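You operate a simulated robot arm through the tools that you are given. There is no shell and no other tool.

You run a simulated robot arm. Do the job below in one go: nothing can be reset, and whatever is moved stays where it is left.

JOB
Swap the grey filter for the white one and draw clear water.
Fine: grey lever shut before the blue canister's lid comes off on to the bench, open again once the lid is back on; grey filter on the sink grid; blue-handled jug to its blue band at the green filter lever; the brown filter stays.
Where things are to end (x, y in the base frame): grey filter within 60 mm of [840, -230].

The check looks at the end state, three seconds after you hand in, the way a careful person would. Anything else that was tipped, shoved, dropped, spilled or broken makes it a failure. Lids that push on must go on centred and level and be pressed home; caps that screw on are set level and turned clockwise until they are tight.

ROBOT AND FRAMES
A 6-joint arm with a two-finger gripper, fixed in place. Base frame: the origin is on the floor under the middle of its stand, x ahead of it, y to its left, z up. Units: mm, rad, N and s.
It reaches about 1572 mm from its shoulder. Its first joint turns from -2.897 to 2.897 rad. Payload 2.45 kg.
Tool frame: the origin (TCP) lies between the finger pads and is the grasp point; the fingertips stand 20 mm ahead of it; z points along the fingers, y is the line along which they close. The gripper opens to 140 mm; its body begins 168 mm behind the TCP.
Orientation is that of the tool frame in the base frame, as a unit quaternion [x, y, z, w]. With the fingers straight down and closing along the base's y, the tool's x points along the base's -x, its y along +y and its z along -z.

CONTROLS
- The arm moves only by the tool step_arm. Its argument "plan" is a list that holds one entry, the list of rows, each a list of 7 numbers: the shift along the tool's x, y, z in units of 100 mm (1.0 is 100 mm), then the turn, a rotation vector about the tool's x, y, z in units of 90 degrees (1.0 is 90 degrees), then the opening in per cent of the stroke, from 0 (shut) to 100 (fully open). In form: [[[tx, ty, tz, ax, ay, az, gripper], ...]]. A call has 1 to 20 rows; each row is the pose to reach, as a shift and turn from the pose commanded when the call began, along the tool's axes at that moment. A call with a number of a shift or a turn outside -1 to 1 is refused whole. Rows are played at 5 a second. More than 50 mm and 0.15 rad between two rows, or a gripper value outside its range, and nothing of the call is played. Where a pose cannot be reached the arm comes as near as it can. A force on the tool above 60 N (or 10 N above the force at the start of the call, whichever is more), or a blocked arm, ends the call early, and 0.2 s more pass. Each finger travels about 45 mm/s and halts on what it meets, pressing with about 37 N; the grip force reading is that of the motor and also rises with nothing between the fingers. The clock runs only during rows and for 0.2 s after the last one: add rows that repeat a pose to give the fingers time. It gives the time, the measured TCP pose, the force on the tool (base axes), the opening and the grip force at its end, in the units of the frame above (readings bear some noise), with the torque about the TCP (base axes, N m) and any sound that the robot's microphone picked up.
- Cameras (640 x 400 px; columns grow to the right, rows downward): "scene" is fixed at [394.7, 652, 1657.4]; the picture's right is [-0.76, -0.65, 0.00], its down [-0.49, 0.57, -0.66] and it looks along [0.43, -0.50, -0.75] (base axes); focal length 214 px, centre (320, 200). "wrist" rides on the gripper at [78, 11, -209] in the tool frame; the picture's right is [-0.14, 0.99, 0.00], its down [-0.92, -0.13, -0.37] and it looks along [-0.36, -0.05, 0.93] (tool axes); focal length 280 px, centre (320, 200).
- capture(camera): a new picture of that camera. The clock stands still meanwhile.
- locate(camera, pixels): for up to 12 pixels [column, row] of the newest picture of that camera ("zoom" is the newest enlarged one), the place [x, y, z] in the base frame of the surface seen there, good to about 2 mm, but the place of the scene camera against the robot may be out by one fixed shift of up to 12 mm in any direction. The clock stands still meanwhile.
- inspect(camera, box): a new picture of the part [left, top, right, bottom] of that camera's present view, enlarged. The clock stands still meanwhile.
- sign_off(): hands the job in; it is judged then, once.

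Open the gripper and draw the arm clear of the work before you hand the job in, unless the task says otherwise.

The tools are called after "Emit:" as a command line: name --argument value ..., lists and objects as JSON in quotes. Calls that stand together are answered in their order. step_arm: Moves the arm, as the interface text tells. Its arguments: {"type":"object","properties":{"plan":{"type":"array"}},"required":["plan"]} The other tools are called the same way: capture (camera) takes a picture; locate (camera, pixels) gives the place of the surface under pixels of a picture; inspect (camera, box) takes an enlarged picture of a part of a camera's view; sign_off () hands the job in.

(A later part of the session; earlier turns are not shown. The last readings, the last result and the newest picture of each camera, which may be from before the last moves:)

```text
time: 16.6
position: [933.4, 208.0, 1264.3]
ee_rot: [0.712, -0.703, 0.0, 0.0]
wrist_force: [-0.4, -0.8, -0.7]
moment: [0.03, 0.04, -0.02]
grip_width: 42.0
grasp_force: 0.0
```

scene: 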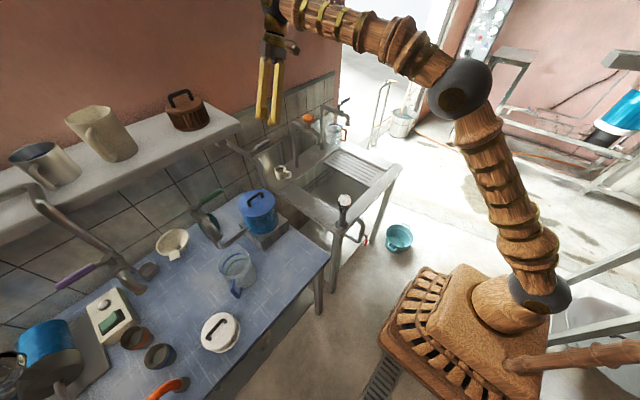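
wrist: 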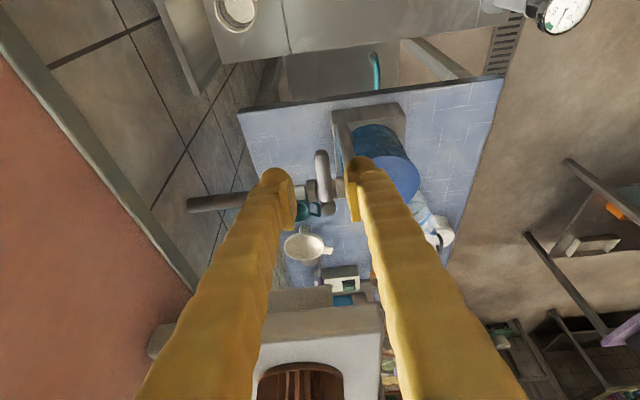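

Tool is now vertical with tool x toward −y. I travel to in front of and above the canister, aligning yaw with the lid's bar (about −5°) and then leaning 15°.

Emit:
step_arm --plan '[[[-0.33, 0.13, -0.1, 0, 0, 0.019, 50], [-0.66, 0.26, -0.2, 0, 0, 0.038, 50], [-1.0, 0.4, -0.3, 0, 0, 0.057, 50]]]'

Emit:
step_arm --plan '[[[-0.3, 0.11, 0, 0.055, 0, 0, 50], [-0.6, 0.22, 0, 0.11, 0, 0, 50], [-0.92, 0.33, 0, 0.1667, 0, 0, 50]]]'

Emit:
capture --camera "wrist"

Emit:
capture --camera "scene"

```text
time: 17.4
position: [892.4, 306.4, 1292.4]
ee_rot: [-0.679, 0.734, 0.001, 0.0]
wrist_force: [0.7, 0.2, -0.1]
moment: [-0.02, 0.0, -0.02]
grip_width: 70.0
grasp_force: 0.0
```

```text
time: 18.2
position: [868.2, 399.4, 1294.3]
ee_rot: [-0.673, 0.728, -0.096, 0.09]
wrist_force: [-0.6, 0.3, -0.4]
moment: [-0.02, 0.06, 0.02]
grip_width: 70.0
grasp_force: 0.1
```

```text
taken
```

wrist: 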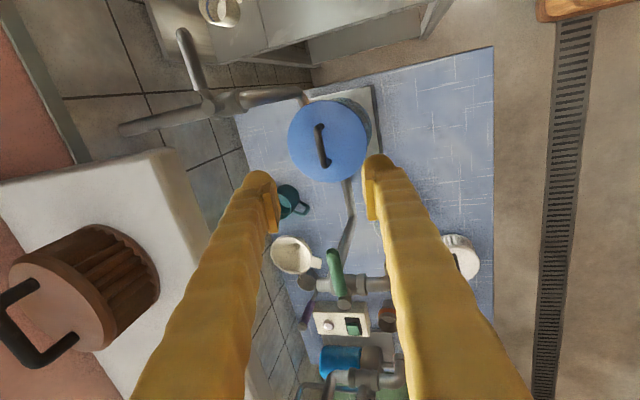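

```text
taken
```

scene: 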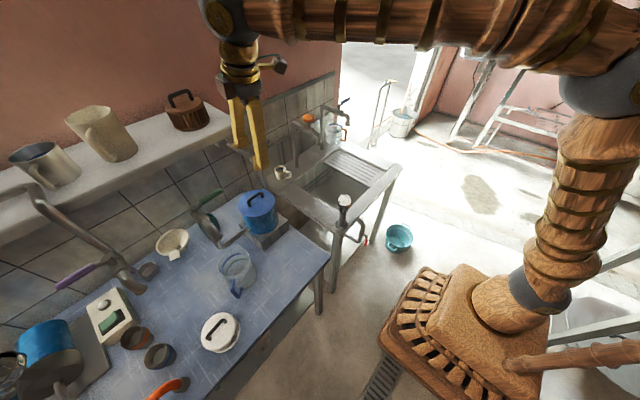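

The lid and bar handle are visible at (322,145). I enlarge it and locate the bar's ends, height and the lid's edge.

Emit:
inspect --camera "wrist" --box '[264, 80, 392, 200]'

Emit:
locate --camera "zoom" --pixels '[[290, 160], [295, 180], [300, 200], [306, 220], [313, 245], [320, 268], [280, 215], [325, 200], [180, 210], [430, 190], [330, 330], [270, 75]]'

```text
3.33 times, centred on (328, 140) of wrist
```

zoom: 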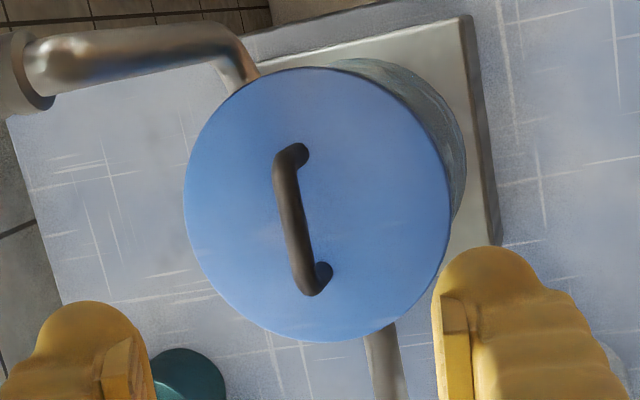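

```text
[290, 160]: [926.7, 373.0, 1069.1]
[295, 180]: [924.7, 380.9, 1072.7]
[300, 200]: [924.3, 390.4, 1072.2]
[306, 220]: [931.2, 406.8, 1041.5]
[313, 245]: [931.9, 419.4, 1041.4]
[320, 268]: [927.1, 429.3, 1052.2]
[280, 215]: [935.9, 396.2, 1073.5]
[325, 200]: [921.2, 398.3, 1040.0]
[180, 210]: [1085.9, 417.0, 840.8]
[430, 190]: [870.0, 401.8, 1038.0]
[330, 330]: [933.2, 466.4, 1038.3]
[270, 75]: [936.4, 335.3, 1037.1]
```

I zoom in further to pin down the bar's centre line and ends.

Emit:
inspect --camera "wrist" --box '[300, 115, 348, 175]'

Emit:
locate --camera "zoom" --pixels '[[245, 100], [255, 130], [240, 160], [265, 160], [250, 200], [275, 200], [265, 250], [290, 250], [280, 300], [305, 300], [295, 340], [320, 330]]'

```text
6.67 times, centred on (324, 145) of wrist
```

zoom: 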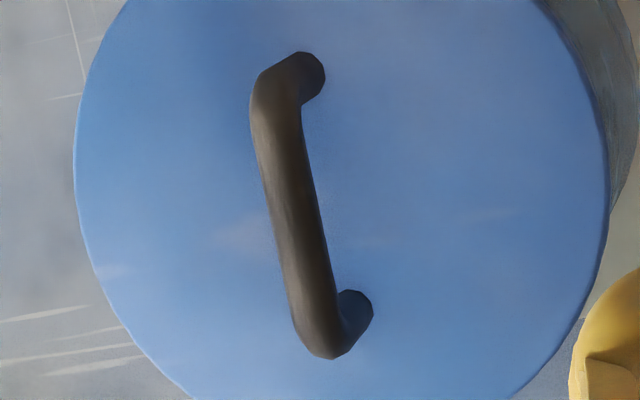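

```text
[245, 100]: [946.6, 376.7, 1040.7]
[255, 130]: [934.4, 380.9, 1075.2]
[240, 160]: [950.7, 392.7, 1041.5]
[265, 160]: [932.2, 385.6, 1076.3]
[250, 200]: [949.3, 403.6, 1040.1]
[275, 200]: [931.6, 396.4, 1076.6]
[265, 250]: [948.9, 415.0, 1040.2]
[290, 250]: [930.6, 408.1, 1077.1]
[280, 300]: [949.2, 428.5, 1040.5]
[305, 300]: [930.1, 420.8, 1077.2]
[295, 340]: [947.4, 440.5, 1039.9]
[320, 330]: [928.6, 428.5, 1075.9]
```

The bar actually runs parallel to y at x≈928.4, y 370–433, top z≈1077. I correct the yaw by 4.5° while descending part way toward it.

Emit:
step_arm --plan '[[[-0.017, 0, 0.41, 0, -0.0065, -0.024, 29], [-0.035, 0, 0.82, 0, -0.013, -0.0483, 29]]]'

Emit:
step_arm --plan '[[[-0.009, 0, 0.41, 0, 0, 0, 29], [-0.018, -0.005, 0.82, 0, 0, 0, 29], [-0.018, -0.005, 0.82, 0, 0, 0, 29]]]'

Emit:
capture --camera "wrist"

Emit:
inspect --camera "wrist" --box '[270, 130, 382, 200]'

Emit:
locate --camera "zoom" --pixels '[[310, 100], [312, 150], [315, 200], [320, 250], [290, 150], [330, 150], [295, 200], [335, 200]]'

```text
time: 18.8
position: [891.0, 403.2, 1215.2]
ee_rot: [0.701, -0.701, 0.093, -0.094]
wrist_force: [0.1, 0.1, 0.4]
moment: [0.0, -0.01, 0.0]
grip_width: 40.5
grasp_force: 0.0
```

```text
time: 19.6
position: [912.1, 404.4, 1136.9]
ee_rot: [0.702, -0.7, 0.091, -0.093]
wrist_force: [0.2, 0.8, -0.1]
moment: [0.01, -0.03, -0.01]
grip_width: 40.6
grasp_force: 0.0
```

```text
taken
```

wrist: 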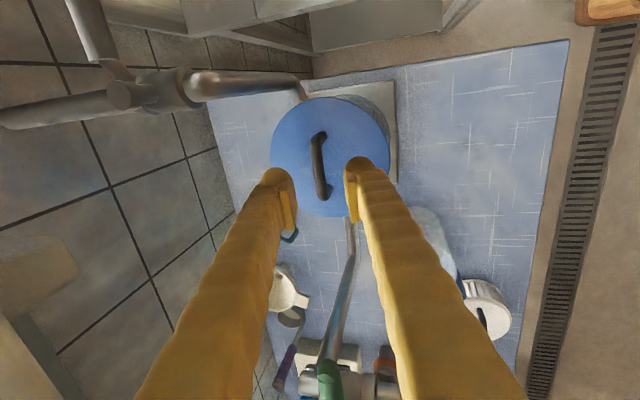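

```text
5.71 times, centred on (326, 165) of wrist
```

zoom: 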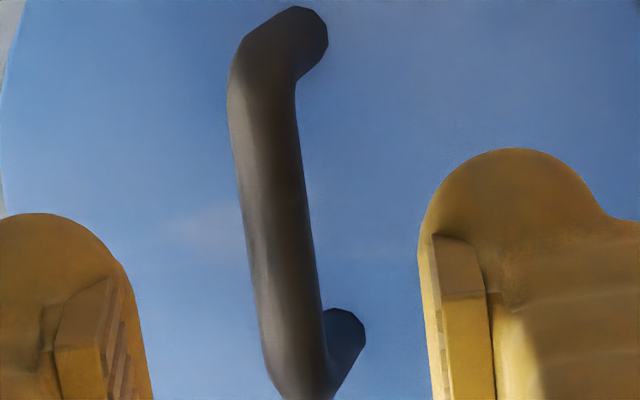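

```text
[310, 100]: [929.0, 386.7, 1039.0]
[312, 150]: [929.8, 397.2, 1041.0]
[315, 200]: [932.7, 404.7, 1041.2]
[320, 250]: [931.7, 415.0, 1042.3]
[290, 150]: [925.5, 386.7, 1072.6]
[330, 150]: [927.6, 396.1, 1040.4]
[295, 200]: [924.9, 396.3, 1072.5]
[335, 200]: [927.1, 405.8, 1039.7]
```

The bar is centred between the pads (zoom x≈275 versus pads at 150 and 430). I go down 58 mm along the tool axis, watching force.

Emit:
step_arm --plan '[[[0, 0, 0.2, 0, 0, 0, 29], [0, 0, 0.4, 0, 0, 0, 29], [0, 0, 0.58, 0, 0, 0, 29]]]'

Emit:
capture --camera "wrist"

Emit:
inspect --camera "wrist" --box '[270, 130, 382, 200]'

Emit:
inspect --camera "scene" --box '[200, 140, 310, 250]'

```text
time: 20.4
position: [925.8, 403.2, 1080.3]
ee_rot: [0.701, -0.701, 0.093, -0.093]
wrist_force: [-0.5, -0.8, 1.1]
moment: [0.02, 0.0, -0.02]
grip_width: 40.8
grasp_force: 0.2
```

```text
taken
```

wrist: 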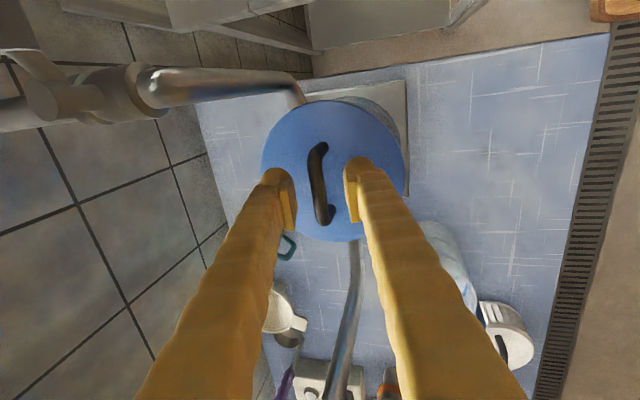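

```text
5.71 times, centred on (326, 165) of wrist
```

zoom: 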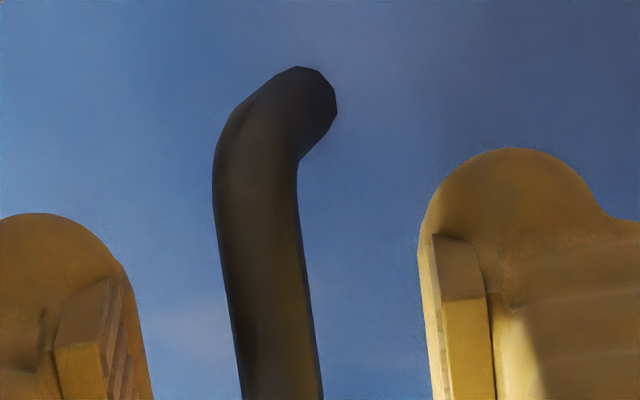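

```text
3.64 times, centred on (255, 195) of scene
```

zoom: 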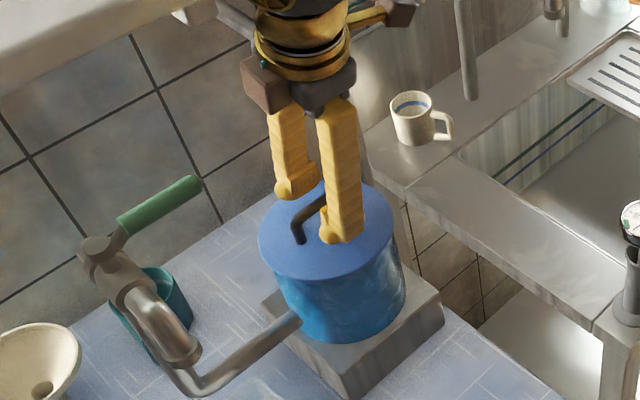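

The fingers straddle the bar in front and behind. I close the gripper on it.

Emit:
step_arm --plan '[[[0, 0, 0, 0, 0, 0, 0], [0, 0, 0, 0, 0, 0, 0], [0, 0, 0, 0, 0, 0, 0], [0, 0, 0, 0, 0, 0, 0]]]'

Emit:
inspect --camera "scene" --box '[200, 140, 310, 250]'

Emit:
inspect --camera "wrist" --box '[250, 90, 410, 240]'

```text
time: 21.4
position: [925.6, 403.4, 1079.9]
ee_rot: [0.701, -0.701, 0.092, -0.092]
wrist_force: [0.8, 0.8, 0.6]
moment: [0.03, 0.02, -0.02]
grip_width: 9.2
grasp_force: 36.5
```

```text
3.64 times, centred on (255, 195) of scene
```

zoom: 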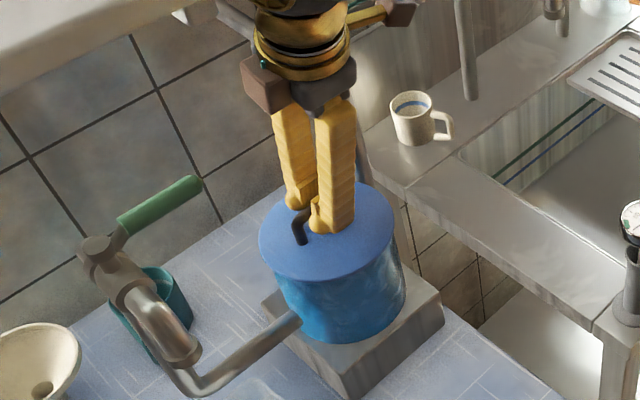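

```text
2.67 times, centred on (330, 165) of wrist
```

zoom: 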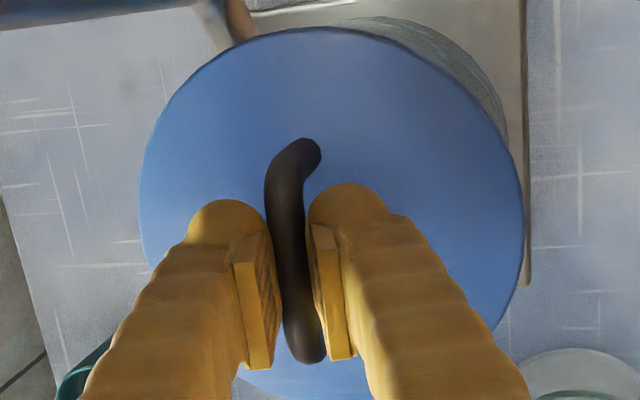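

The bar is held (9.2 mm wide, 36.5 N). I lift straight up slowly by 12 mm to see whether the lid pulls off.

Emit:
step_arm --plan '[[[0, -0.0052, -0.0193, 0, 0, 0, 0], [0, -0.0104, -0.0386, 0, 0, 0, 0], [0, -0.0155, -0.058, 0, 0, 0, 0], [0, -0.0207, -0.0773, 0, 0, 0, 0], [0, -0.0259, -0.0966, 0, 0, 0, 0], [0, -0.0311, -0.116, 0, 0, 0, 0]]]'

Emit:
inspect --camera "scene" --box '[200, 140, 310, 250]'

```text
time: 22.8
position: [926.3, 404.7, 1091.7]
ee_rot: [0.702, -0.7, 0.092, -0.094]
wrist_force: [-0.1, 0.0, 0.4]
moment: [-0.01, 0.0, -0.02]
grip_width: 9.1
grasp_force: 36.7
```

```text
3.64 times, centred on (255, 195) of scene
```

zoom: 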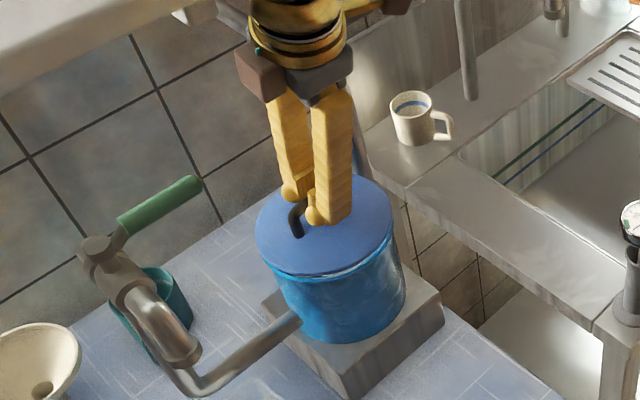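

The lid is free: a gap shows under it. Before moving it I locate the bench's front edge and free area in the scene view.

Emit:
locate --camera "scene" --pixels '[[326, 260], [318, 268], [300, 288], [280, 313], [262, 335], [290, 265], [270, 290], [285, 240], [310, 250], [250, 310], [265, 265], [300, 245]]'

Emit:
inspect --camera "scene" --box '[190, 200, 350, 350]'

```text
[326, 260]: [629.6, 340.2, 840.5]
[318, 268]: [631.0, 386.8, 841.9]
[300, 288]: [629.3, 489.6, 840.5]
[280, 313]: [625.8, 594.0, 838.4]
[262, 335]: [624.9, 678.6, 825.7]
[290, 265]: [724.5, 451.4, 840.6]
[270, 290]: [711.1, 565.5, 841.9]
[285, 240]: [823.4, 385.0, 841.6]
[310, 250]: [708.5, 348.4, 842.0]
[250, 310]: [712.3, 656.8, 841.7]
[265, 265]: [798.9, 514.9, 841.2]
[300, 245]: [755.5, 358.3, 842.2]
```

```text
2.67 times, centred on (270, 275) of scene
```

zoom: 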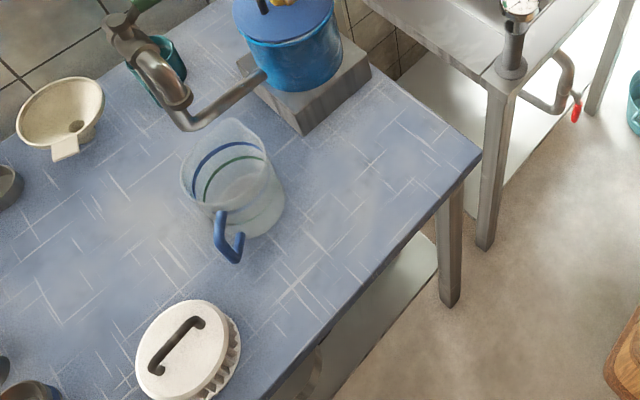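

The bench is free around (735, 435) (front edge at x 630, right edge y 330). I lift the lid another 60 mm straight up and look at its underside depth and into the canister.

Emit:
step_arm --plan '[[[0, -0.052, -0.193, 0, 0, 0, 0], [0, -0.104, -0.386, 0, 0, 0, 0], [0, -0.155, -0.58, 0, 0, 0, 0], [0, -0.155, -0.58, 0, 0, 0, 0]]]'

Emit:
inspect --camera "scene" --box '[200, 150, 310, 240]'

Emit:
locate --camera "zoom" --pixels '[[310, 200], [330, 220], [340, 240], [330, 235], [290, 225], [380, 210], [320, 260], [330, 290], [280, 240], [400, 200], [340, 230], [345, 250]]'

```text
time: 23.8
position: [924.3, 403.8, 1151.7]
ee_rot: [0.702, -0.701, 0.091, -0.093]
wrist_force: [0.2, 0.4, -0.2]
moment: [0.01, 0.0, 0.0]
grip_width: 0.1
grasp_force: 29.8
```

```text
4.44 times, centred on (255, 195) of scene
```

zoom: 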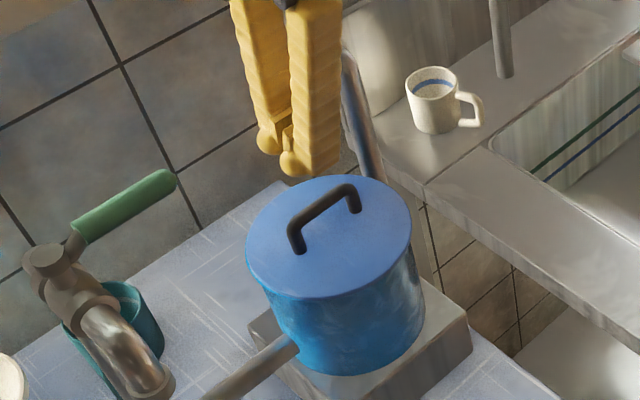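

```text
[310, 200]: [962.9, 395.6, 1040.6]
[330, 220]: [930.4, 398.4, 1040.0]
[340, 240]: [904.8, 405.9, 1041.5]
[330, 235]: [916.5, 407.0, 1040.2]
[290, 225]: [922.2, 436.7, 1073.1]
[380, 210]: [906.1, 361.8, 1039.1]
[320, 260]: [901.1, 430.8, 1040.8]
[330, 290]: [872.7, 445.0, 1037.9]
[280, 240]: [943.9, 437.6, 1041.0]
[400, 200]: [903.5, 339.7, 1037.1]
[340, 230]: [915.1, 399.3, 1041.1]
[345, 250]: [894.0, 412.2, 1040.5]
```

The gripper slipped off the bar (width 0.1 mm) and the lid dropped back onto the canister. I check how the lid sits now before regrasping deeper.

Emit:
inspect --camera "wrist" --box '[250, 90, 410, 240]'

Emit:
locate --camera "zoom" --pixels '[[200, 150], [300, 60], [400, 120], [430, 180], [150, 200], [290, 100], [350, 80], [280, 135], [285, 160], [290, 190], [310, 140], [460, 130]]'

Emit:
inspect --camera "scene" --box '[230, 180, 290, 240]'

```text
2.67 times, centred on (330, 165) of wrist
```

zoom: 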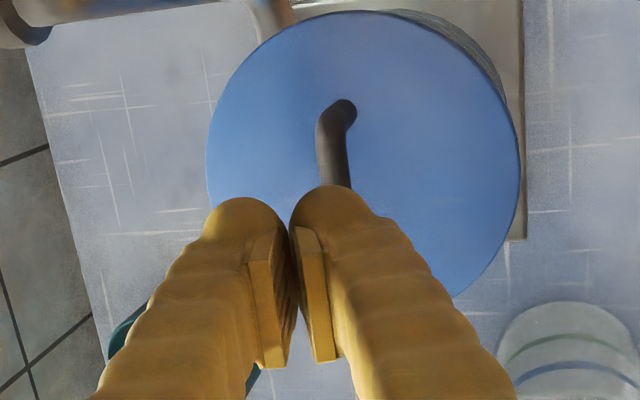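

```text
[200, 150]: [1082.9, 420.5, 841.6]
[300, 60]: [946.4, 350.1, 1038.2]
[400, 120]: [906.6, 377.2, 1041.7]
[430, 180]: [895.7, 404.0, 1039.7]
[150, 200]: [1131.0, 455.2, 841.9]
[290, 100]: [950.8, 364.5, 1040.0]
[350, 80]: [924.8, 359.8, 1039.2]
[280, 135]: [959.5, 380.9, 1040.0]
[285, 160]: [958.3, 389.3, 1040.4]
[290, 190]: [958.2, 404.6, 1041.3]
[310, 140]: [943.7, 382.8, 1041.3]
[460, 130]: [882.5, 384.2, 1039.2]
```

```text
6.67 times, centred on (260, 210) of scene
```

zoom: 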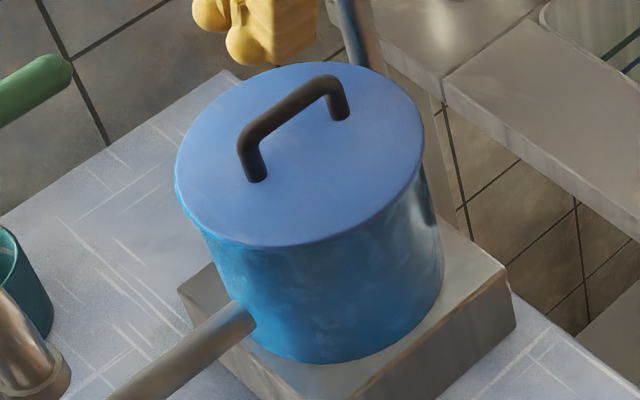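

The lid sits level on the rim again (top z 1038–1041, slightly domed). I open, and regrasp about 7 mm deeper so the bar sits at the middle of the pads.

Emit:
step_arm --plan '[[[0, 0.09, 0, 0, 0, 0, 29], [0, 0.186, 0, 0, 0, 0, 29], [0, 0.186, 0.364, 0, 0, 0, 29], [0, 0.185, 0.56, 0, 0, 0, 29], [0, 0.185, 0.7, 0, 0, 0, 29], [0, 0.185, 0.763, 0, 0, 0, 29]]]'

Emit:
inspect --camera "wrist" --box '[250, 90, 410, 240]'

Emit:
inspect --camera "scene" --box '[230, 180, 290, 240]'

```text
time: 25.2
position: [926.6, 402.6, 1073.7]
ee_rot: [0.702, -0.7, 0.092, -0.093]
wrist_force: [-0.3, -0.3, 0.6]
moment: [-0.01, 0.0, -0.03]
grip_width: 40.8
grasp_force: 0.0
```

```text
2.67 times, centred on (330, 165) of wrist
```

zoom: 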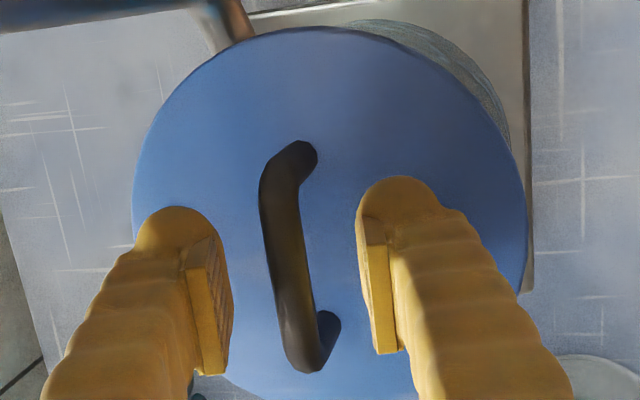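

```text
6.67 times, centred on (260, 210) of scene
```

zoom: 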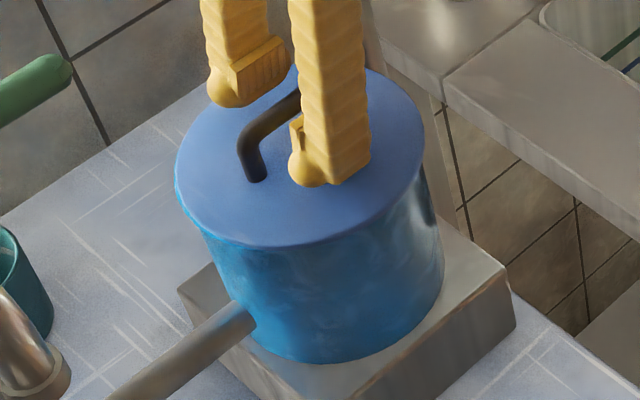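

The bar lies between the pads and the fingertips are just above the lid. I close, give the grip time, then lift only 4 mm very slowly and read the force.

Emit:
step_arm --plan '[[[0, 0, 0, 0, 0, 0, 0], [0, 0, 0, 0, 0, 0, 0], [0, 0, 0, 0, 0, 0, 0], [0, 0, 0, 0, 0, 0, 0]]]'

Emit:
step_arm --plan '[[[0, -0.0026, -0.0097, 0, 0, 0, 0], [0, -0.0052, -0.0193, 0, 0, 0, 0], [0, -0.0078, -0.029, 0, 0, 0, 0], [0, -0.0104, -0.0386, 0, 0, 0, 0]]]'

Emit:
inspect --camera "scene" --box '[230, 180, 290, 240]'

Emit:
inspect --camera "wrist" --box '[250, 90, 410, 240]'

```text
time: 26.2
position: [926.3, 401.8, 1074.3]
ee_rot: [0.702, -0.7, 0.092, -0.094]
wrist_force: [0.6, 0.4, 0.7]
moment: [-0.03, 0.02, 0.03]
grip_width: 6.7
grasp_force: 34.7
```

```text
time: 27.2
position: [928.5, 401.8, 1077.9]
ee_rot: [0.702, -0.701, 0.091, -0.093]
wrist_force: [-0.7, -0.5, -0.6]
moment: [-0.01, 0.03, 0.03]
grip_width: 7.0
grasp_force: 35.0
```

```text
6.67 times, centred on (260, 210) of scene
```

zoom: 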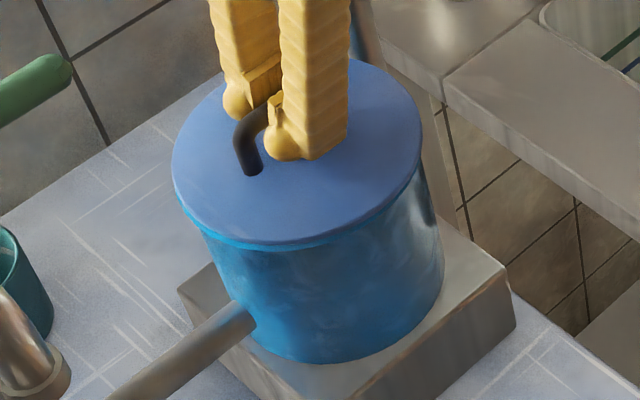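

```text
2.67 times, centred on (330, 165) of wrist
```

zoom: 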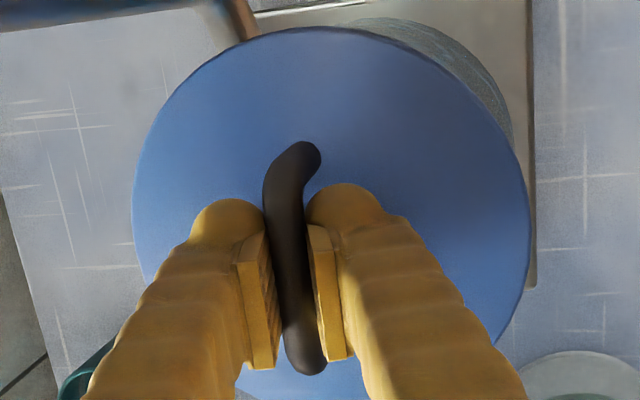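

The lid follows (gap visible) and the grip holds at 7 mm. I keep lifting slowly, 2 mm per row, for 16 mm and watch the width.

Emit:
step_arm --plan '[[[0, -0.0052, -0.0193, 0, 0, 0, 0], [0, -0.0104, -0.0386, 0, 0, 0, 0], [0, -0.0155, -0.058, 0, 0, 0, 0], [0, -0.0207, -0.0773, 0, 0, 0, 0], [0, -0.0259, -0.0966, 0, 0, 0, 0], [0, -0.0311, -0.116, 0, 0, 0, 0], [0, -0.0363, -0.135, 0, 0, 0, 0], [0, -0.0414, -0.155, 0, 0, 0, 0]]]'

Emit:
inspect --camera "scene" --box '[230, 180, 290, 240]'

Emit:
inspect --camera "wrist" --box '[250, 90, 410, 240]'

```text
time: 29.0
position: [928.4, 403.3, 1094.0]
ee_rot: [0.701, -0.701, 0.092, -0.094]
wrist_force: [-0.2, 0.2, -0.3]
moment: [0.01, -0.01, -0.01]
grip_width: 6.7
grasp_force: 35.3
```

```text
6.67 times, centred on (260, 210) of scene
```

zoom: 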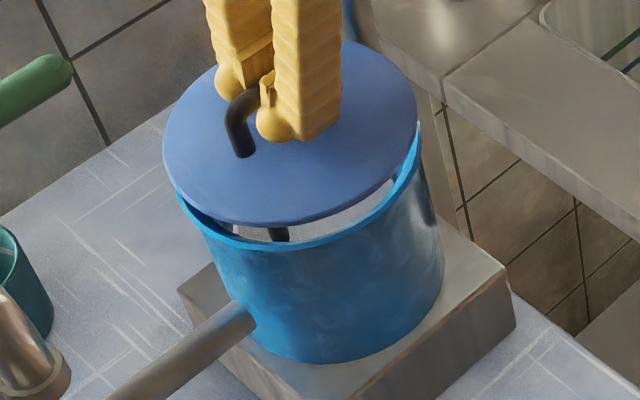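

```text
2.67 times, centred on (330, 165) of wrist
```

zoom: 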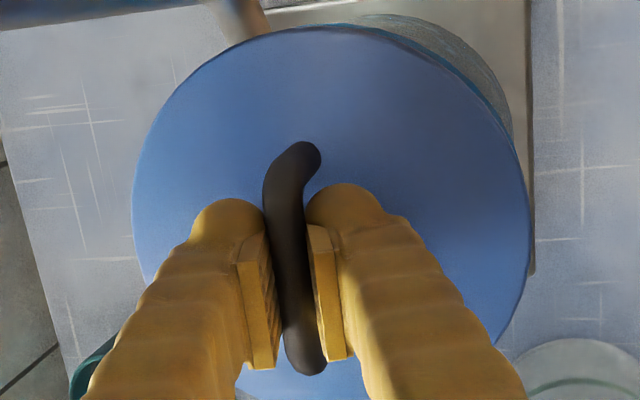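

The lid now hangs level about 20 mm up, with a black filter handle visible below. I lift another 50 mm at a gentle pace.

Emit:
step_arm --plan '[[[0, -0.006, -0.024, 0, 0, 0, 0], [0, -0.013, -0.048, 0, 0, 0, 0], [0, -0.022, -0.082, 0, 0, 0, 0], [0, -0.032, -0.12, 0, 0, 0, 0], [0, -0.042, -0.158, 0, 0, 0, 0], [0, -0.053, -0.2, 0, 0, 0, 0], [0, -0.065, -0.242, 0, 0, 0, 0], [0, -0.076, -0.285, 0, 0, 0, 0], [0, -0.088, -0.328, 0, 0, 0, 0], [0, -0.099, -0.37, 0, 0, 0, 0], [0, -0.11, -0.41, 0, 0, 0, 0], [0, -0.12, -0.448, 0, 0, 0, 0], [0, -0.129, -0.483, 0, 0, 0, 0]]]'

Emit:
inspect --camera "scene" --box '[200, 150, 310, 240]'

Emit:
inspect --camera "wrist" --box '[250, 90, 410, 240]'

```text
time: 31.8
position: [927.6, 403.1, 1144.7]
ee_rot: [0.702, -0.7, 0.091, -0.093]
wrist_force: [1.1, 0.4, 0.2]
moment: [-0.01, 0.0, 0.02]
grip_width: 6.7
grasp_force: 35.0
```

```text
4.44 times, centred on (255, 195) of scene
```

zoom: 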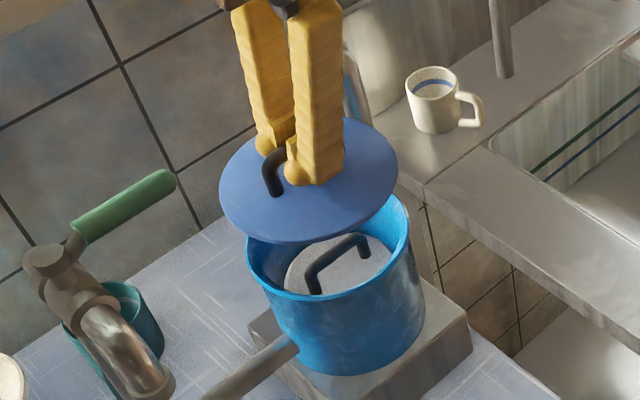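

```text
2.67 times, centred on (330, 165) of wrist
```

zoom: 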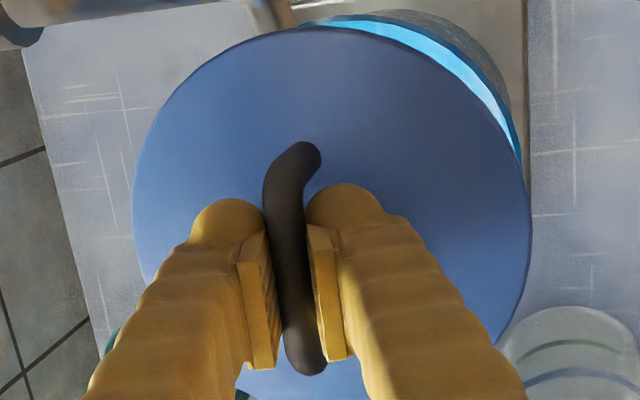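

The lid is held well and the grey filter with its black bar is visible inside. I carry the lid toward the free bench area near (735, 435), smoothly.

Emit:
step_arm --plan '[[[-0.008, 0.047, -0.0125, 0, 0, 0, 0], [-0.024, 0.14, -0.0375, 0, 0, 0, 0], [-0.048, 0.28, -0.075, 0, 0, 0, 0], [-0.072, 0.42, -0.1125, 0, 0, 0, 0], [-0.096, 0.56, -0.15, 0, 0, 0, 0], [-0.12, 0.7, -0.1875, 0, 0, 0, 0], [-0.141, 0.82, -0.22, 0, 0, 0, 0], [-0.154, 0.895, -0.24, 0, 0, 0, 0], [-0.16, 0.932, -0.25, 0, 0, 0, 0]]]'

Emit:
step_arm --plan '[[[-0.008, 0.047, -0.0125, 0, 0, 0, 0], [-0.024, 0.14, -0.0375, 0, 0, 0, 0], [-0.048, 0.28, -0.075, 0, 0, 0, 0], [-0.072, 0.42, -0.1125, 0, 0, 0, 0], [-0.096, 0.56, -0.15, 0, 0, 0, 0], [-0.12, 0.7, -0.1875, 0, 0, 0, 0], [-0.141, 0.82, -0.22, 0, 0, 0, 0], [-0.154, 0.895, -0.24, 0, 0, 0, 0], [-0.16, 0.932, -0.25, 0, 0, 0, 0]]]'

Emit:
capture --camera "scene"

Emit:
capture --camera "wrist"

```text
time: 33.8
position: [830.5, 419.2, 1144.6]
ee_rot: [0.702, -0.7, 0.092, -0.094]
wrist_force: [0.2, 0.6, -0.7]
moment: [-0.02, -0.01, 0.02]
grip_width: 6.7
grasp_force: 34.9
```

```text
time: 35.8
position: [735.7, 435.0, 1143.3]
ee_rot: [0.702, -0.7, 0.092, -0.093]
wrist_force: [-0.4, -1.1, 0.1]
moment: [-0.04, 0.02, -0.01]
grip_width: 6.9
grasp_force: 35.4
```

```text
taken
```

scene: 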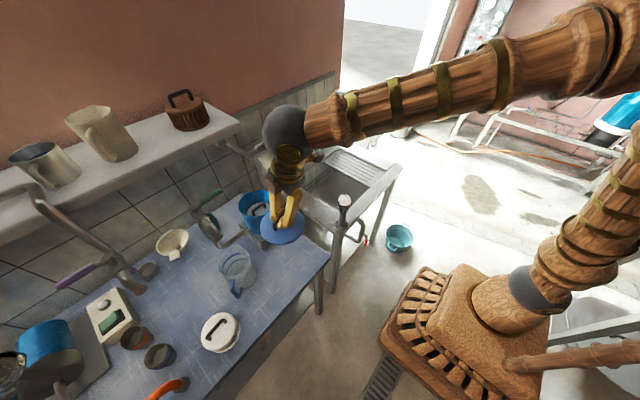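

```text
taken
```

wrist: 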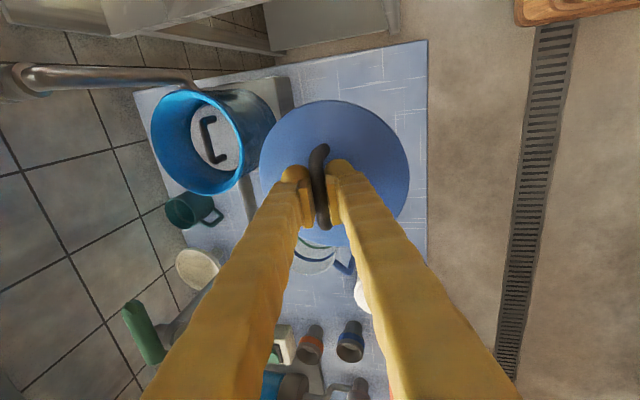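

The lid is over the free bench area, and the grey filter is clearly visible in the canister at (212,140). I lower straight down 200 mm in two moves.

Emit:
step_arm --plan '[[[0, 0.013, 0.05, 0, 0, 0, 0], [0, 0.039, 0.145, 0, 0, 0, 0], [0, 0.078, 0.29, 0, 0, 0, 0], [0, 0.117, 0.435, 0, 0, 0, 0], [0, 0.156, 0.58, 0, 0, 0, 0], [0, 0.194, 0.725, 0, 0, 0, 0], [0, 0.228, 0.85, 0, 0, 0, 0], [0, 0.249, 0.928, 0, 0, 0, 0], [0, 0.259, 0.966, 0, 0, 0, 0]]]'

Emit:
step_arm --plan '[[[0, 0.013, 0.05, 0, 0, 0, 0], [0, 0.039, 0.145, 0, 0, 0, 0], [0, 0.078, 0.29, 0, 0, 0, 0], [0, 0.117, 0.435, 0, 0, 0, 0], [0, 0.156, 0.58, 0, 0, 0, 0], [0, 0.194, 0.725, 0, 0, 0, 0], [0, 0.228, 0.85, 0, 0, 0, 0], [0, 0.249, 0.928, 0, 0, 0, 0], [0, 0.259, 0.966, 0, 0, 0, 0]]]'

Emit:
inspect --camera "scene" --box '[230, 190, 350, 290]'

```text
time: 37.8
position: [735.8, 435.9, 1043.2]
ee_rot: [0.701, -0.701, 0.091, -0.093]
wrist_force: [0.5, -0.2, -0.3]
moment: [0.02, -0.01, -0.03]
grip_width: 6.4
grasp_force: 34.6
```

```text
time: 39.8
position: [735.0, 434.9, 943.7]
ee_rot: [0.702, -0.7, 0.092, -0.093]
wrist_force: [0.2, 0.8, 0.2]
moment: [0.0, -0.01, -0.01]
grip_width: 6.6
grasp_force: 35.1
```

```text
4.00 times, centred on (290, 240) of scene
```

zoom: 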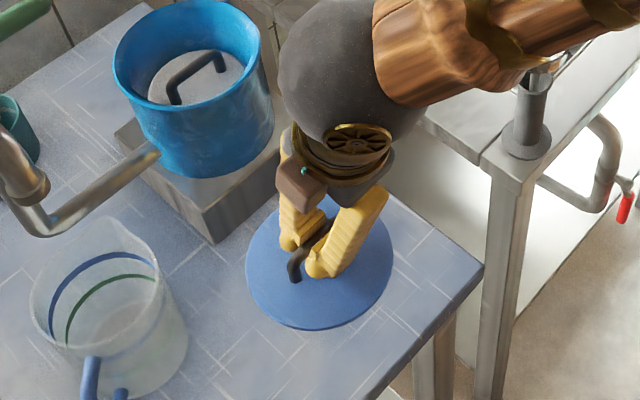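

The lid is about 60 mm above the bench at a clear spot. I lower 40 mm more, then creep down.

Emit:
step_arm --plan '[[[0, 0.013, 0.05, 0, 0, 0, 0], [0, 0.036, 0.135, 0, 0, 0, 0], [0, 0.062, 0.23, 0, 0, 0, 0], [0, 0.083, 0.31, 0, 0, 0, 0], [0, 0.097, 0.36, 0, 0, 0, 0], [0, 0.104, 0.386, 0, 0, 0, 0]]]'

Emit:
inspect --camera "scene" --box '[230, 190, 350, 290]'

Emit:
locate --camera "zoom" --pixels '[[260, 300], [300, 320], [350, 330], [390, 290], [360, 300], [270, 320], [330, 350], [400, 320]]'

```text
time: 41.2
position: [735.3, 434.6, 903.1]
ee_rot: [0.702, -0.701, 0.092, -0.093]
wrist_force: [-0.1, -0.1, 0.6]
moment: [0.01, 0.01, 0.0]
grip_width: 6.3
grasp_force: 34.8
```

```text
4.00 times, centred on (290, 240) of scene
```

zoom: 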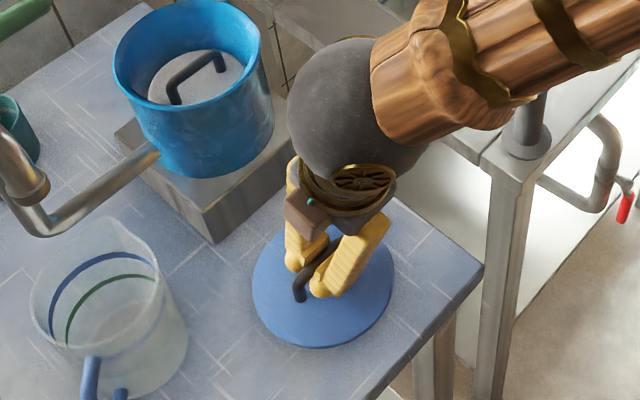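

```text
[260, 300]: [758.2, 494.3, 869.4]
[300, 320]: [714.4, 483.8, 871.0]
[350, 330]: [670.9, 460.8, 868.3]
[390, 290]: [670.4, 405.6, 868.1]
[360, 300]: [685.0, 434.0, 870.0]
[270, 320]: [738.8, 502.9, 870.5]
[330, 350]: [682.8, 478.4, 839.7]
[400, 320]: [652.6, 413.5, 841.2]
```

The lid's top edge is at z 868.5, bench 841. I creep down in 1.5 mm rows and read the force.

Emit:
step_arm --plan '[[[0, 0.004, 0.0145, 0, 0, 0, 0], [0, 0.0078, 0.029, 0, 0, 0, 0], [0, 0.0117, 0.0435, 0, 0, 0, 0], [0, 0.0155, 0.058, 0, 0, 0, 0], [0, 0.0194, 0.0725, 0, 0, 0, 0], [0, 0.0233, 0.087, 0, 0, 0, 0]]]'

Emit:
step_arm --plan '[[[0, 0.004, 0.0145, 0, 0, 0, 0], [0, 0.0078, 0.029, 0, 0, 0, 0], [0, 0.0104, 0.0386, 0, 0, 0, 0]]]'

Emit:
inspect --camera "scene" --box '[230, 190, 350, 290]'

Emit:
locate --camera "zoom" --pixels '[[265, 310], [300, 330], [350, 338], [385, 300], [360, 310], [275, 330]]'

```text
time: 42.6
position: [735.4, 436.3, 894.8]
ee_rot: [0.701, -0.701, 0.092, -0.094]
wrist_force: [-0.1, 0.6, -0.4]
moment: [0.01, -0.01, 0.01]
grip_width: 6.7
grasp_force: 34.9
```

```text
time: 43.4
position: [736.9, 436.1, 889.8]
ee_rot: [0.702, -0.701, 0.091, -0.092]
wrist_force: [0.1, -0.6, -0.5]
moment: [0.0, 0.0, 0.02]
grip_width: 6.6
grasp_force: 35.2
```

```text
4.00 times, centred on (290, 240) of scene
```

zoom: 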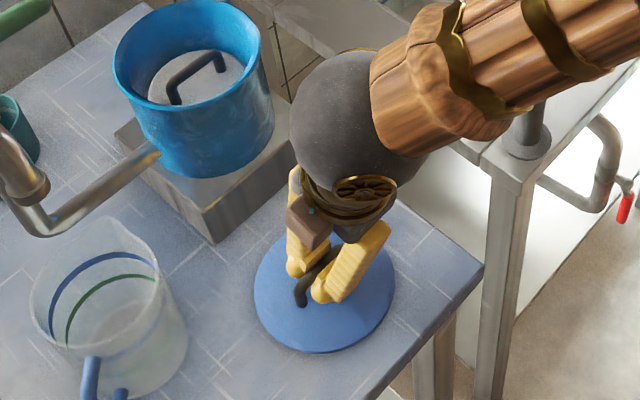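

```text
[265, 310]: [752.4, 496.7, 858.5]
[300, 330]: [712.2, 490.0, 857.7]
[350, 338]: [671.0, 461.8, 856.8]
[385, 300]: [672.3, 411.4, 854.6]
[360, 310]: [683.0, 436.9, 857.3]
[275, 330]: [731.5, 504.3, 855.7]
```

Top edge is now ~857, no contact yet. I continue creeping down in 1 mm rows.

Emit:
step_arm --plan '[[[0, 0.0026, 0.0097, 0, 0, 0, 0], [0, 0.0052, 0.0193, 0, 0, 0, 0], [0, 0.0078, 0.029, 0, 0, 0, 0], [0, 0.0104, 0.0386, 0, 0, 0, 0]]]'

Emit:
step_arm --plan '[[[0, 0.0026, 0.0097, 0, 0, 0, 0], [0, 0.0052, 0.0193, 0, 0, 0, 0], [0, 0.0078, 0.029, 0, 0, 0, 0]]]'

Emit:
inspect --camera "scene" --box '[230, 190, 350, 290]'

Emit:
locate --camera "zoom" --pixels '[[267, 313], [300, 334], [350, 340], [385, 305], [360, 315], [277, 330]]'

```text
time: 44.4
position: [735.0, 436.2, 886.9]
ee_rot: [0.701, -0.701, 0.092, -0.094]
wrist_force: [1.9, 0.2, 5.4]
moment: [-0.21, 0.01, 0.06]
grip_width: 6.5
grasp_force: 34.8
```

```text
time: 45.2
position: [736.8, 436.5, 884.8]
ee_rot: [0.702, -0.7, 0.092, -0.094]
wrist_force: [8.4, 4.1, 30.8]
moment: [0.01, 0.0, 0.05]
grip_width: 6.2
grasp_force: 34.7
```

```text
4.00 times, centred on (290, 240) of scene
```

zoom: 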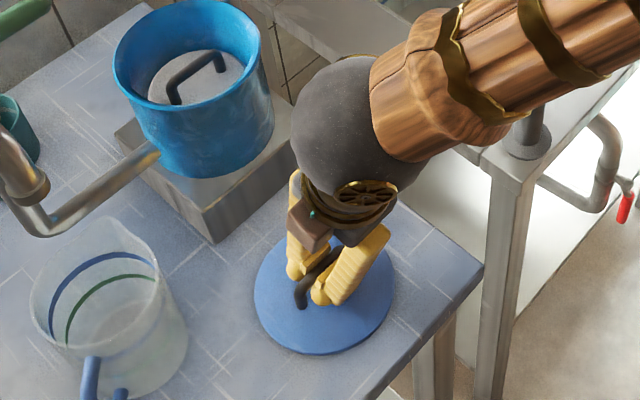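

```text
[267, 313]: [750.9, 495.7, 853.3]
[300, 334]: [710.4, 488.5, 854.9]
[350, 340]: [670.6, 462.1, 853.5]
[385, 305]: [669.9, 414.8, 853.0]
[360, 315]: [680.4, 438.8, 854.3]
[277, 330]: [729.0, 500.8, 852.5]
```

The lid is on the bench (30 N down). I relieve by 2.5 mm, open the fingers, and withdraw along the tool axis.

Emit:
step_arm --plan '[[[0, -0.0065, -0.0241, 0, 0, 0, 0], [0, -0.0065, -0.0241, 0, 0, 0, 29], [0, -0.0065, -0.0241, 0, 0, 0, 29], [0, -0.0065, -0.0241, 0, 0, 0, 29], [0, -0.0065, -0.2, 0, 0, 0, 29], [0, -0.0065, -0.5, 0, 0, 0, 29], [0, -0.0065, -0.9, 0, 0, 0, 29]]]'

Emit:
capture --camera "wrist"

Emit:
inspect --camera "scene" --box '[190, 150, 350, 290]'

```text
time: 46.8
position: [712.8, 435.7, 971.4]
ee_rot: [0.702, -0.7, 0.091, -0.093]
wrist_force: [0.0, 0.0, -0.1]
moment: [0.0, -0.02, 0.0]
grip_width: 40.7
grasp_force: 0.1
```

```text
taken
```

wrist: 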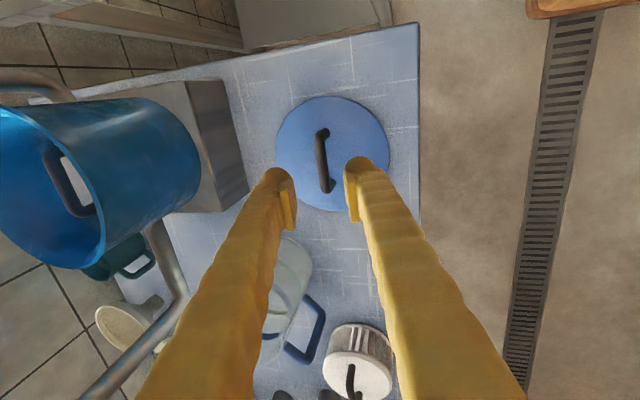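

```text
2.86 times, centred on (270, 220) of scene
```

zoom: 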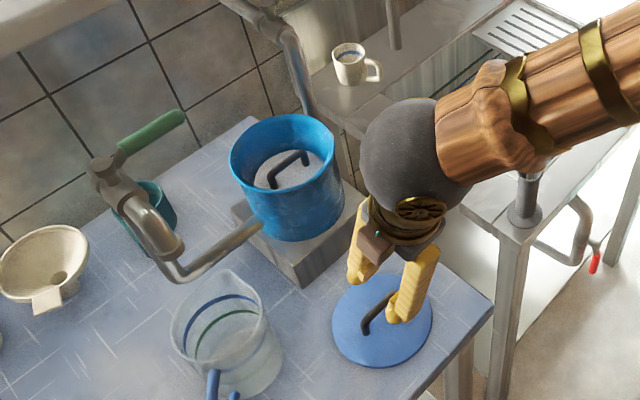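

The lid rests flat on the bench. I locate the grey filter's handle, its top and the canister rim in this scene zoom.

Emit:
locate --camera "zoom" --pixels '[[270, 185], [278, 168], [290, 160], [300, 155], [306, 160], [285, 190], [300, 185], [310, 150], [258, 180], [285, 117], [232, 165], [340, 165]]'

Emit:
inspect --camera "scene" --box '[235, 180, 295, 230]'

Emit:
locate --camera "zoom" --pixels '[[205, 165], [225, 130], [280, 95], [320, 80], [330, 100], [250, 170], [300, 150], [290, 190], [350, 110], [170, 140], [270, 60], [380, 120]]'

```text
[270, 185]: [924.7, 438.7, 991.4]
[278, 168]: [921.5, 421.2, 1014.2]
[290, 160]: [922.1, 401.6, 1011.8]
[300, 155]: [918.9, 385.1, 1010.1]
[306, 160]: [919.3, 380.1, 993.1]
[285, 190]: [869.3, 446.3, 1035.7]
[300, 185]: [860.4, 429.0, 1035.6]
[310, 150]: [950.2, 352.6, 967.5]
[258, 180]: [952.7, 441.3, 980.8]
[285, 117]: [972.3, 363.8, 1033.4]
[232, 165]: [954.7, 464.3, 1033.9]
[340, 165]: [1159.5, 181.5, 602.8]
```

```text
8.00 times, centred on (265, 205) of scene
```

zoom: 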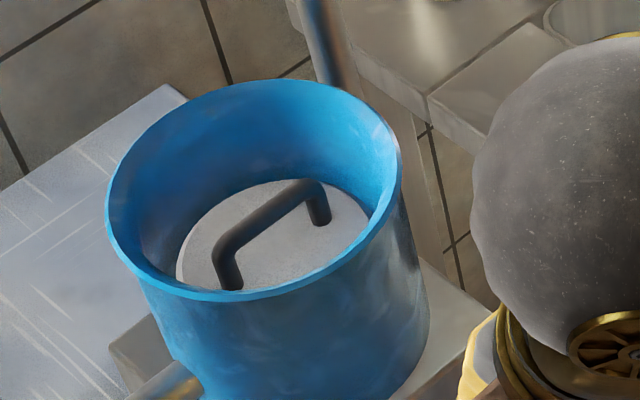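

```text
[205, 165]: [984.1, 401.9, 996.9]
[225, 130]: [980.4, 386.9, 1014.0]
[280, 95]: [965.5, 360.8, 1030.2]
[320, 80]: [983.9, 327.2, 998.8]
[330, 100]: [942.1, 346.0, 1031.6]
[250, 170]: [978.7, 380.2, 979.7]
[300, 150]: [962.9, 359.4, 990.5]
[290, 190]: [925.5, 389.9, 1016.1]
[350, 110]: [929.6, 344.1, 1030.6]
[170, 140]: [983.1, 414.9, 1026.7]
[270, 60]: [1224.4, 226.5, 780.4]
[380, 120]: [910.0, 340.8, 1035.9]
```

The grey filter's bar is at about x 925, y 380–438, top z ≈1015, with the rim at z ≈1034. I raise the arm and come over the canister for an accurate wrist measurement.

Emit:
step_arm --plan '[[[0, -0.0863, -0.322, 0, 0, 0, 29], [0, -0.1725, -0.644, 0, 0, 0, 29], [0, -0.2588, -0.9659, 0, 0, 0, 29]]]'

Emit:
step_arm --plan '[[[0.053, -0.22, -0.182, 0, 0, 0, 29], [0.107, -0.443, -0.365, 0, 0, 0, 29], [0.16, -0.664, -0.547, 0, 0, 0, 29]]]'

Emit:
step_arm --plan '[[[0.053, -0.29, 0.078, 0, 0, 0, 29], [0.107, -0.58, 0.155, 0, 0, 0, 29], [0.16, -0.869, 0.233, 0, 0, 0, 29]]]'

Emit:
step_arm --plan '[[[0, -0.2, 0.054, 0, 0, 0, 29], [0, -0.4057, 0.1087, 0, 0, 0, 29], [0, -0.4057, 0.1087, 0, 0, 0, 29]]]'

Emit:
capture --camera "wrist"

Emit:
inspect --camera "wrist" --box '[260, 80, 400, 220]'

```text
time: 47.6
position: [712.4, 434.8, 1070.9]
ee_rot: [0.702, -0.7, 0.092, -0.093]
wrist_force: [-0.5, 0.9, -0.3]
moment: [-0.06, 0.0, -0.02]
grip_width: 41.0
grasp_force: 0.0
```

```text
time: 48.4
position: [763.4, 417.5, 1141.6]
ee_rot: [0.701, -0.701, 0.092, -0.093]
wrist_force: [0.6, -0.4, 0.2]
moment: [-0.01, 0.0, 0.01]
grip_width: 40.4
grasp_force: 0.1
```

```text
time: 49.2
position: [851.3, 403.1, 1142.6]
ee_rot: [0.701, -0.701, 0.092, -0.093]
wrist_force: [-0.2, 0.8, -0.1]
moment: [0.0, 0.01, -0.05]
grip_width: 40.7
grasp_force: 0.1
```

```text
time: 50.0
position: [893.6, 402.2, 1141.7]
ee_rot: [0.702, -0.7, 0.092, -0.094]
wrist_force: [-1.0, -0.8, -0.7]
moment: [0.02, -0.02, -0.02]
grip_width: 40.2
grasp_force: 0.0
```

```text
taken
```

wrist: 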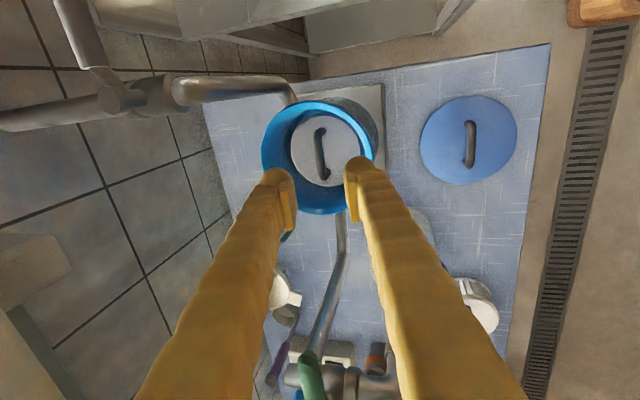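

```text
2.86 times, centred on (330, 150) of wrist
```

zoom: 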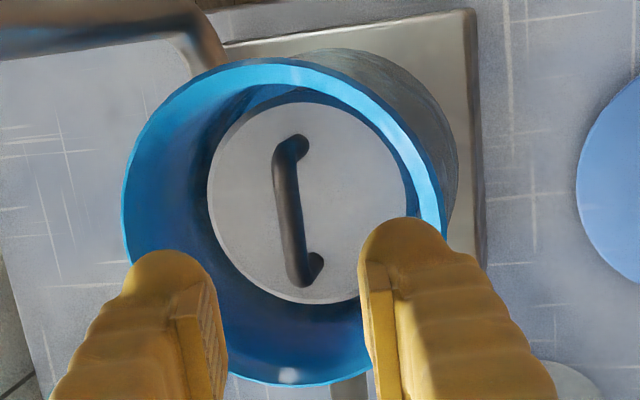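

I zoom in on the filter bar and locate its centre line, filter top, and the inner rim.

Emit:
inspect --camera "wrist" --box '[290, 110, 370, 190]'

Emit:
locate --camera "zoom" --pixels '[[195, 130], [210, 130], [200, 160], [215, 160], [205, 190], [220, 190], [212, 220], [227, 220], [222, 250], [235, 250], [330, 180], [120, 180]]'

Emit:
locate --camera "wrist" --pixels '[[263, 150], [320, 101], [372, 145], [325, 213], [308, 105], [350, 112], [285, 112], [268, 175], [340, 210], [300, 204], [330, 115], [330, 185]]'

```text
5.00 times, centred on (330, 150) of wrist
```

zoom: 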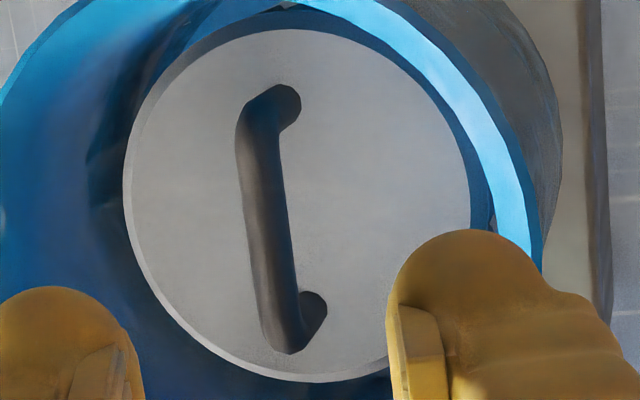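

```text
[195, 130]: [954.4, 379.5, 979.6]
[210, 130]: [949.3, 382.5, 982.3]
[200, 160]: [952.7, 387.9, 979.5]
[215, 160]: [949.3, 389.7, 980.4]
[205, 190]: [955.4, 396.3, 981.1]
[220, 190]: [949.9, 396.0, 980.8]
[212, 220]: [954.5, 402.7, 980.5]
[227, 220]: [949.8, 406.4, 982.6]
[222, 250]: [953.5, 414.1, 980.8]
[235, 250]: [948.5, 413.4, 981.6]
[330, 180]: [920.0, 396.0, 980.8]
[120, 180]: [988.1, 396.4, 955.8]
```

```text
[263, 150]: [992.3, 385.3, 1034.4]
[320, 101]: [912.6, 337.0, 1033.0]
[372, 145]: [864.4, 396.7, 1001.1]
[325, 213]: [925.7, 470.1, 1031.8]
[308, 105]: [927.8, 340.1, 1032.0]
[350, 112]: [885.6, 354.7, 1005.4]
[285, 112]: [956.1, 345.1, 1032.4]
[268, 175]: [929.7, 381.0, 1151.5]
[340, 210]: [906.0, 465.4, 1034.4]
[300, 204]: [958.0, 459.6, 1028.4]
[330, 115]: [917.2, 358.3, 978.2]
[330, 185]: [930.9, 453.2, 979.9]
```

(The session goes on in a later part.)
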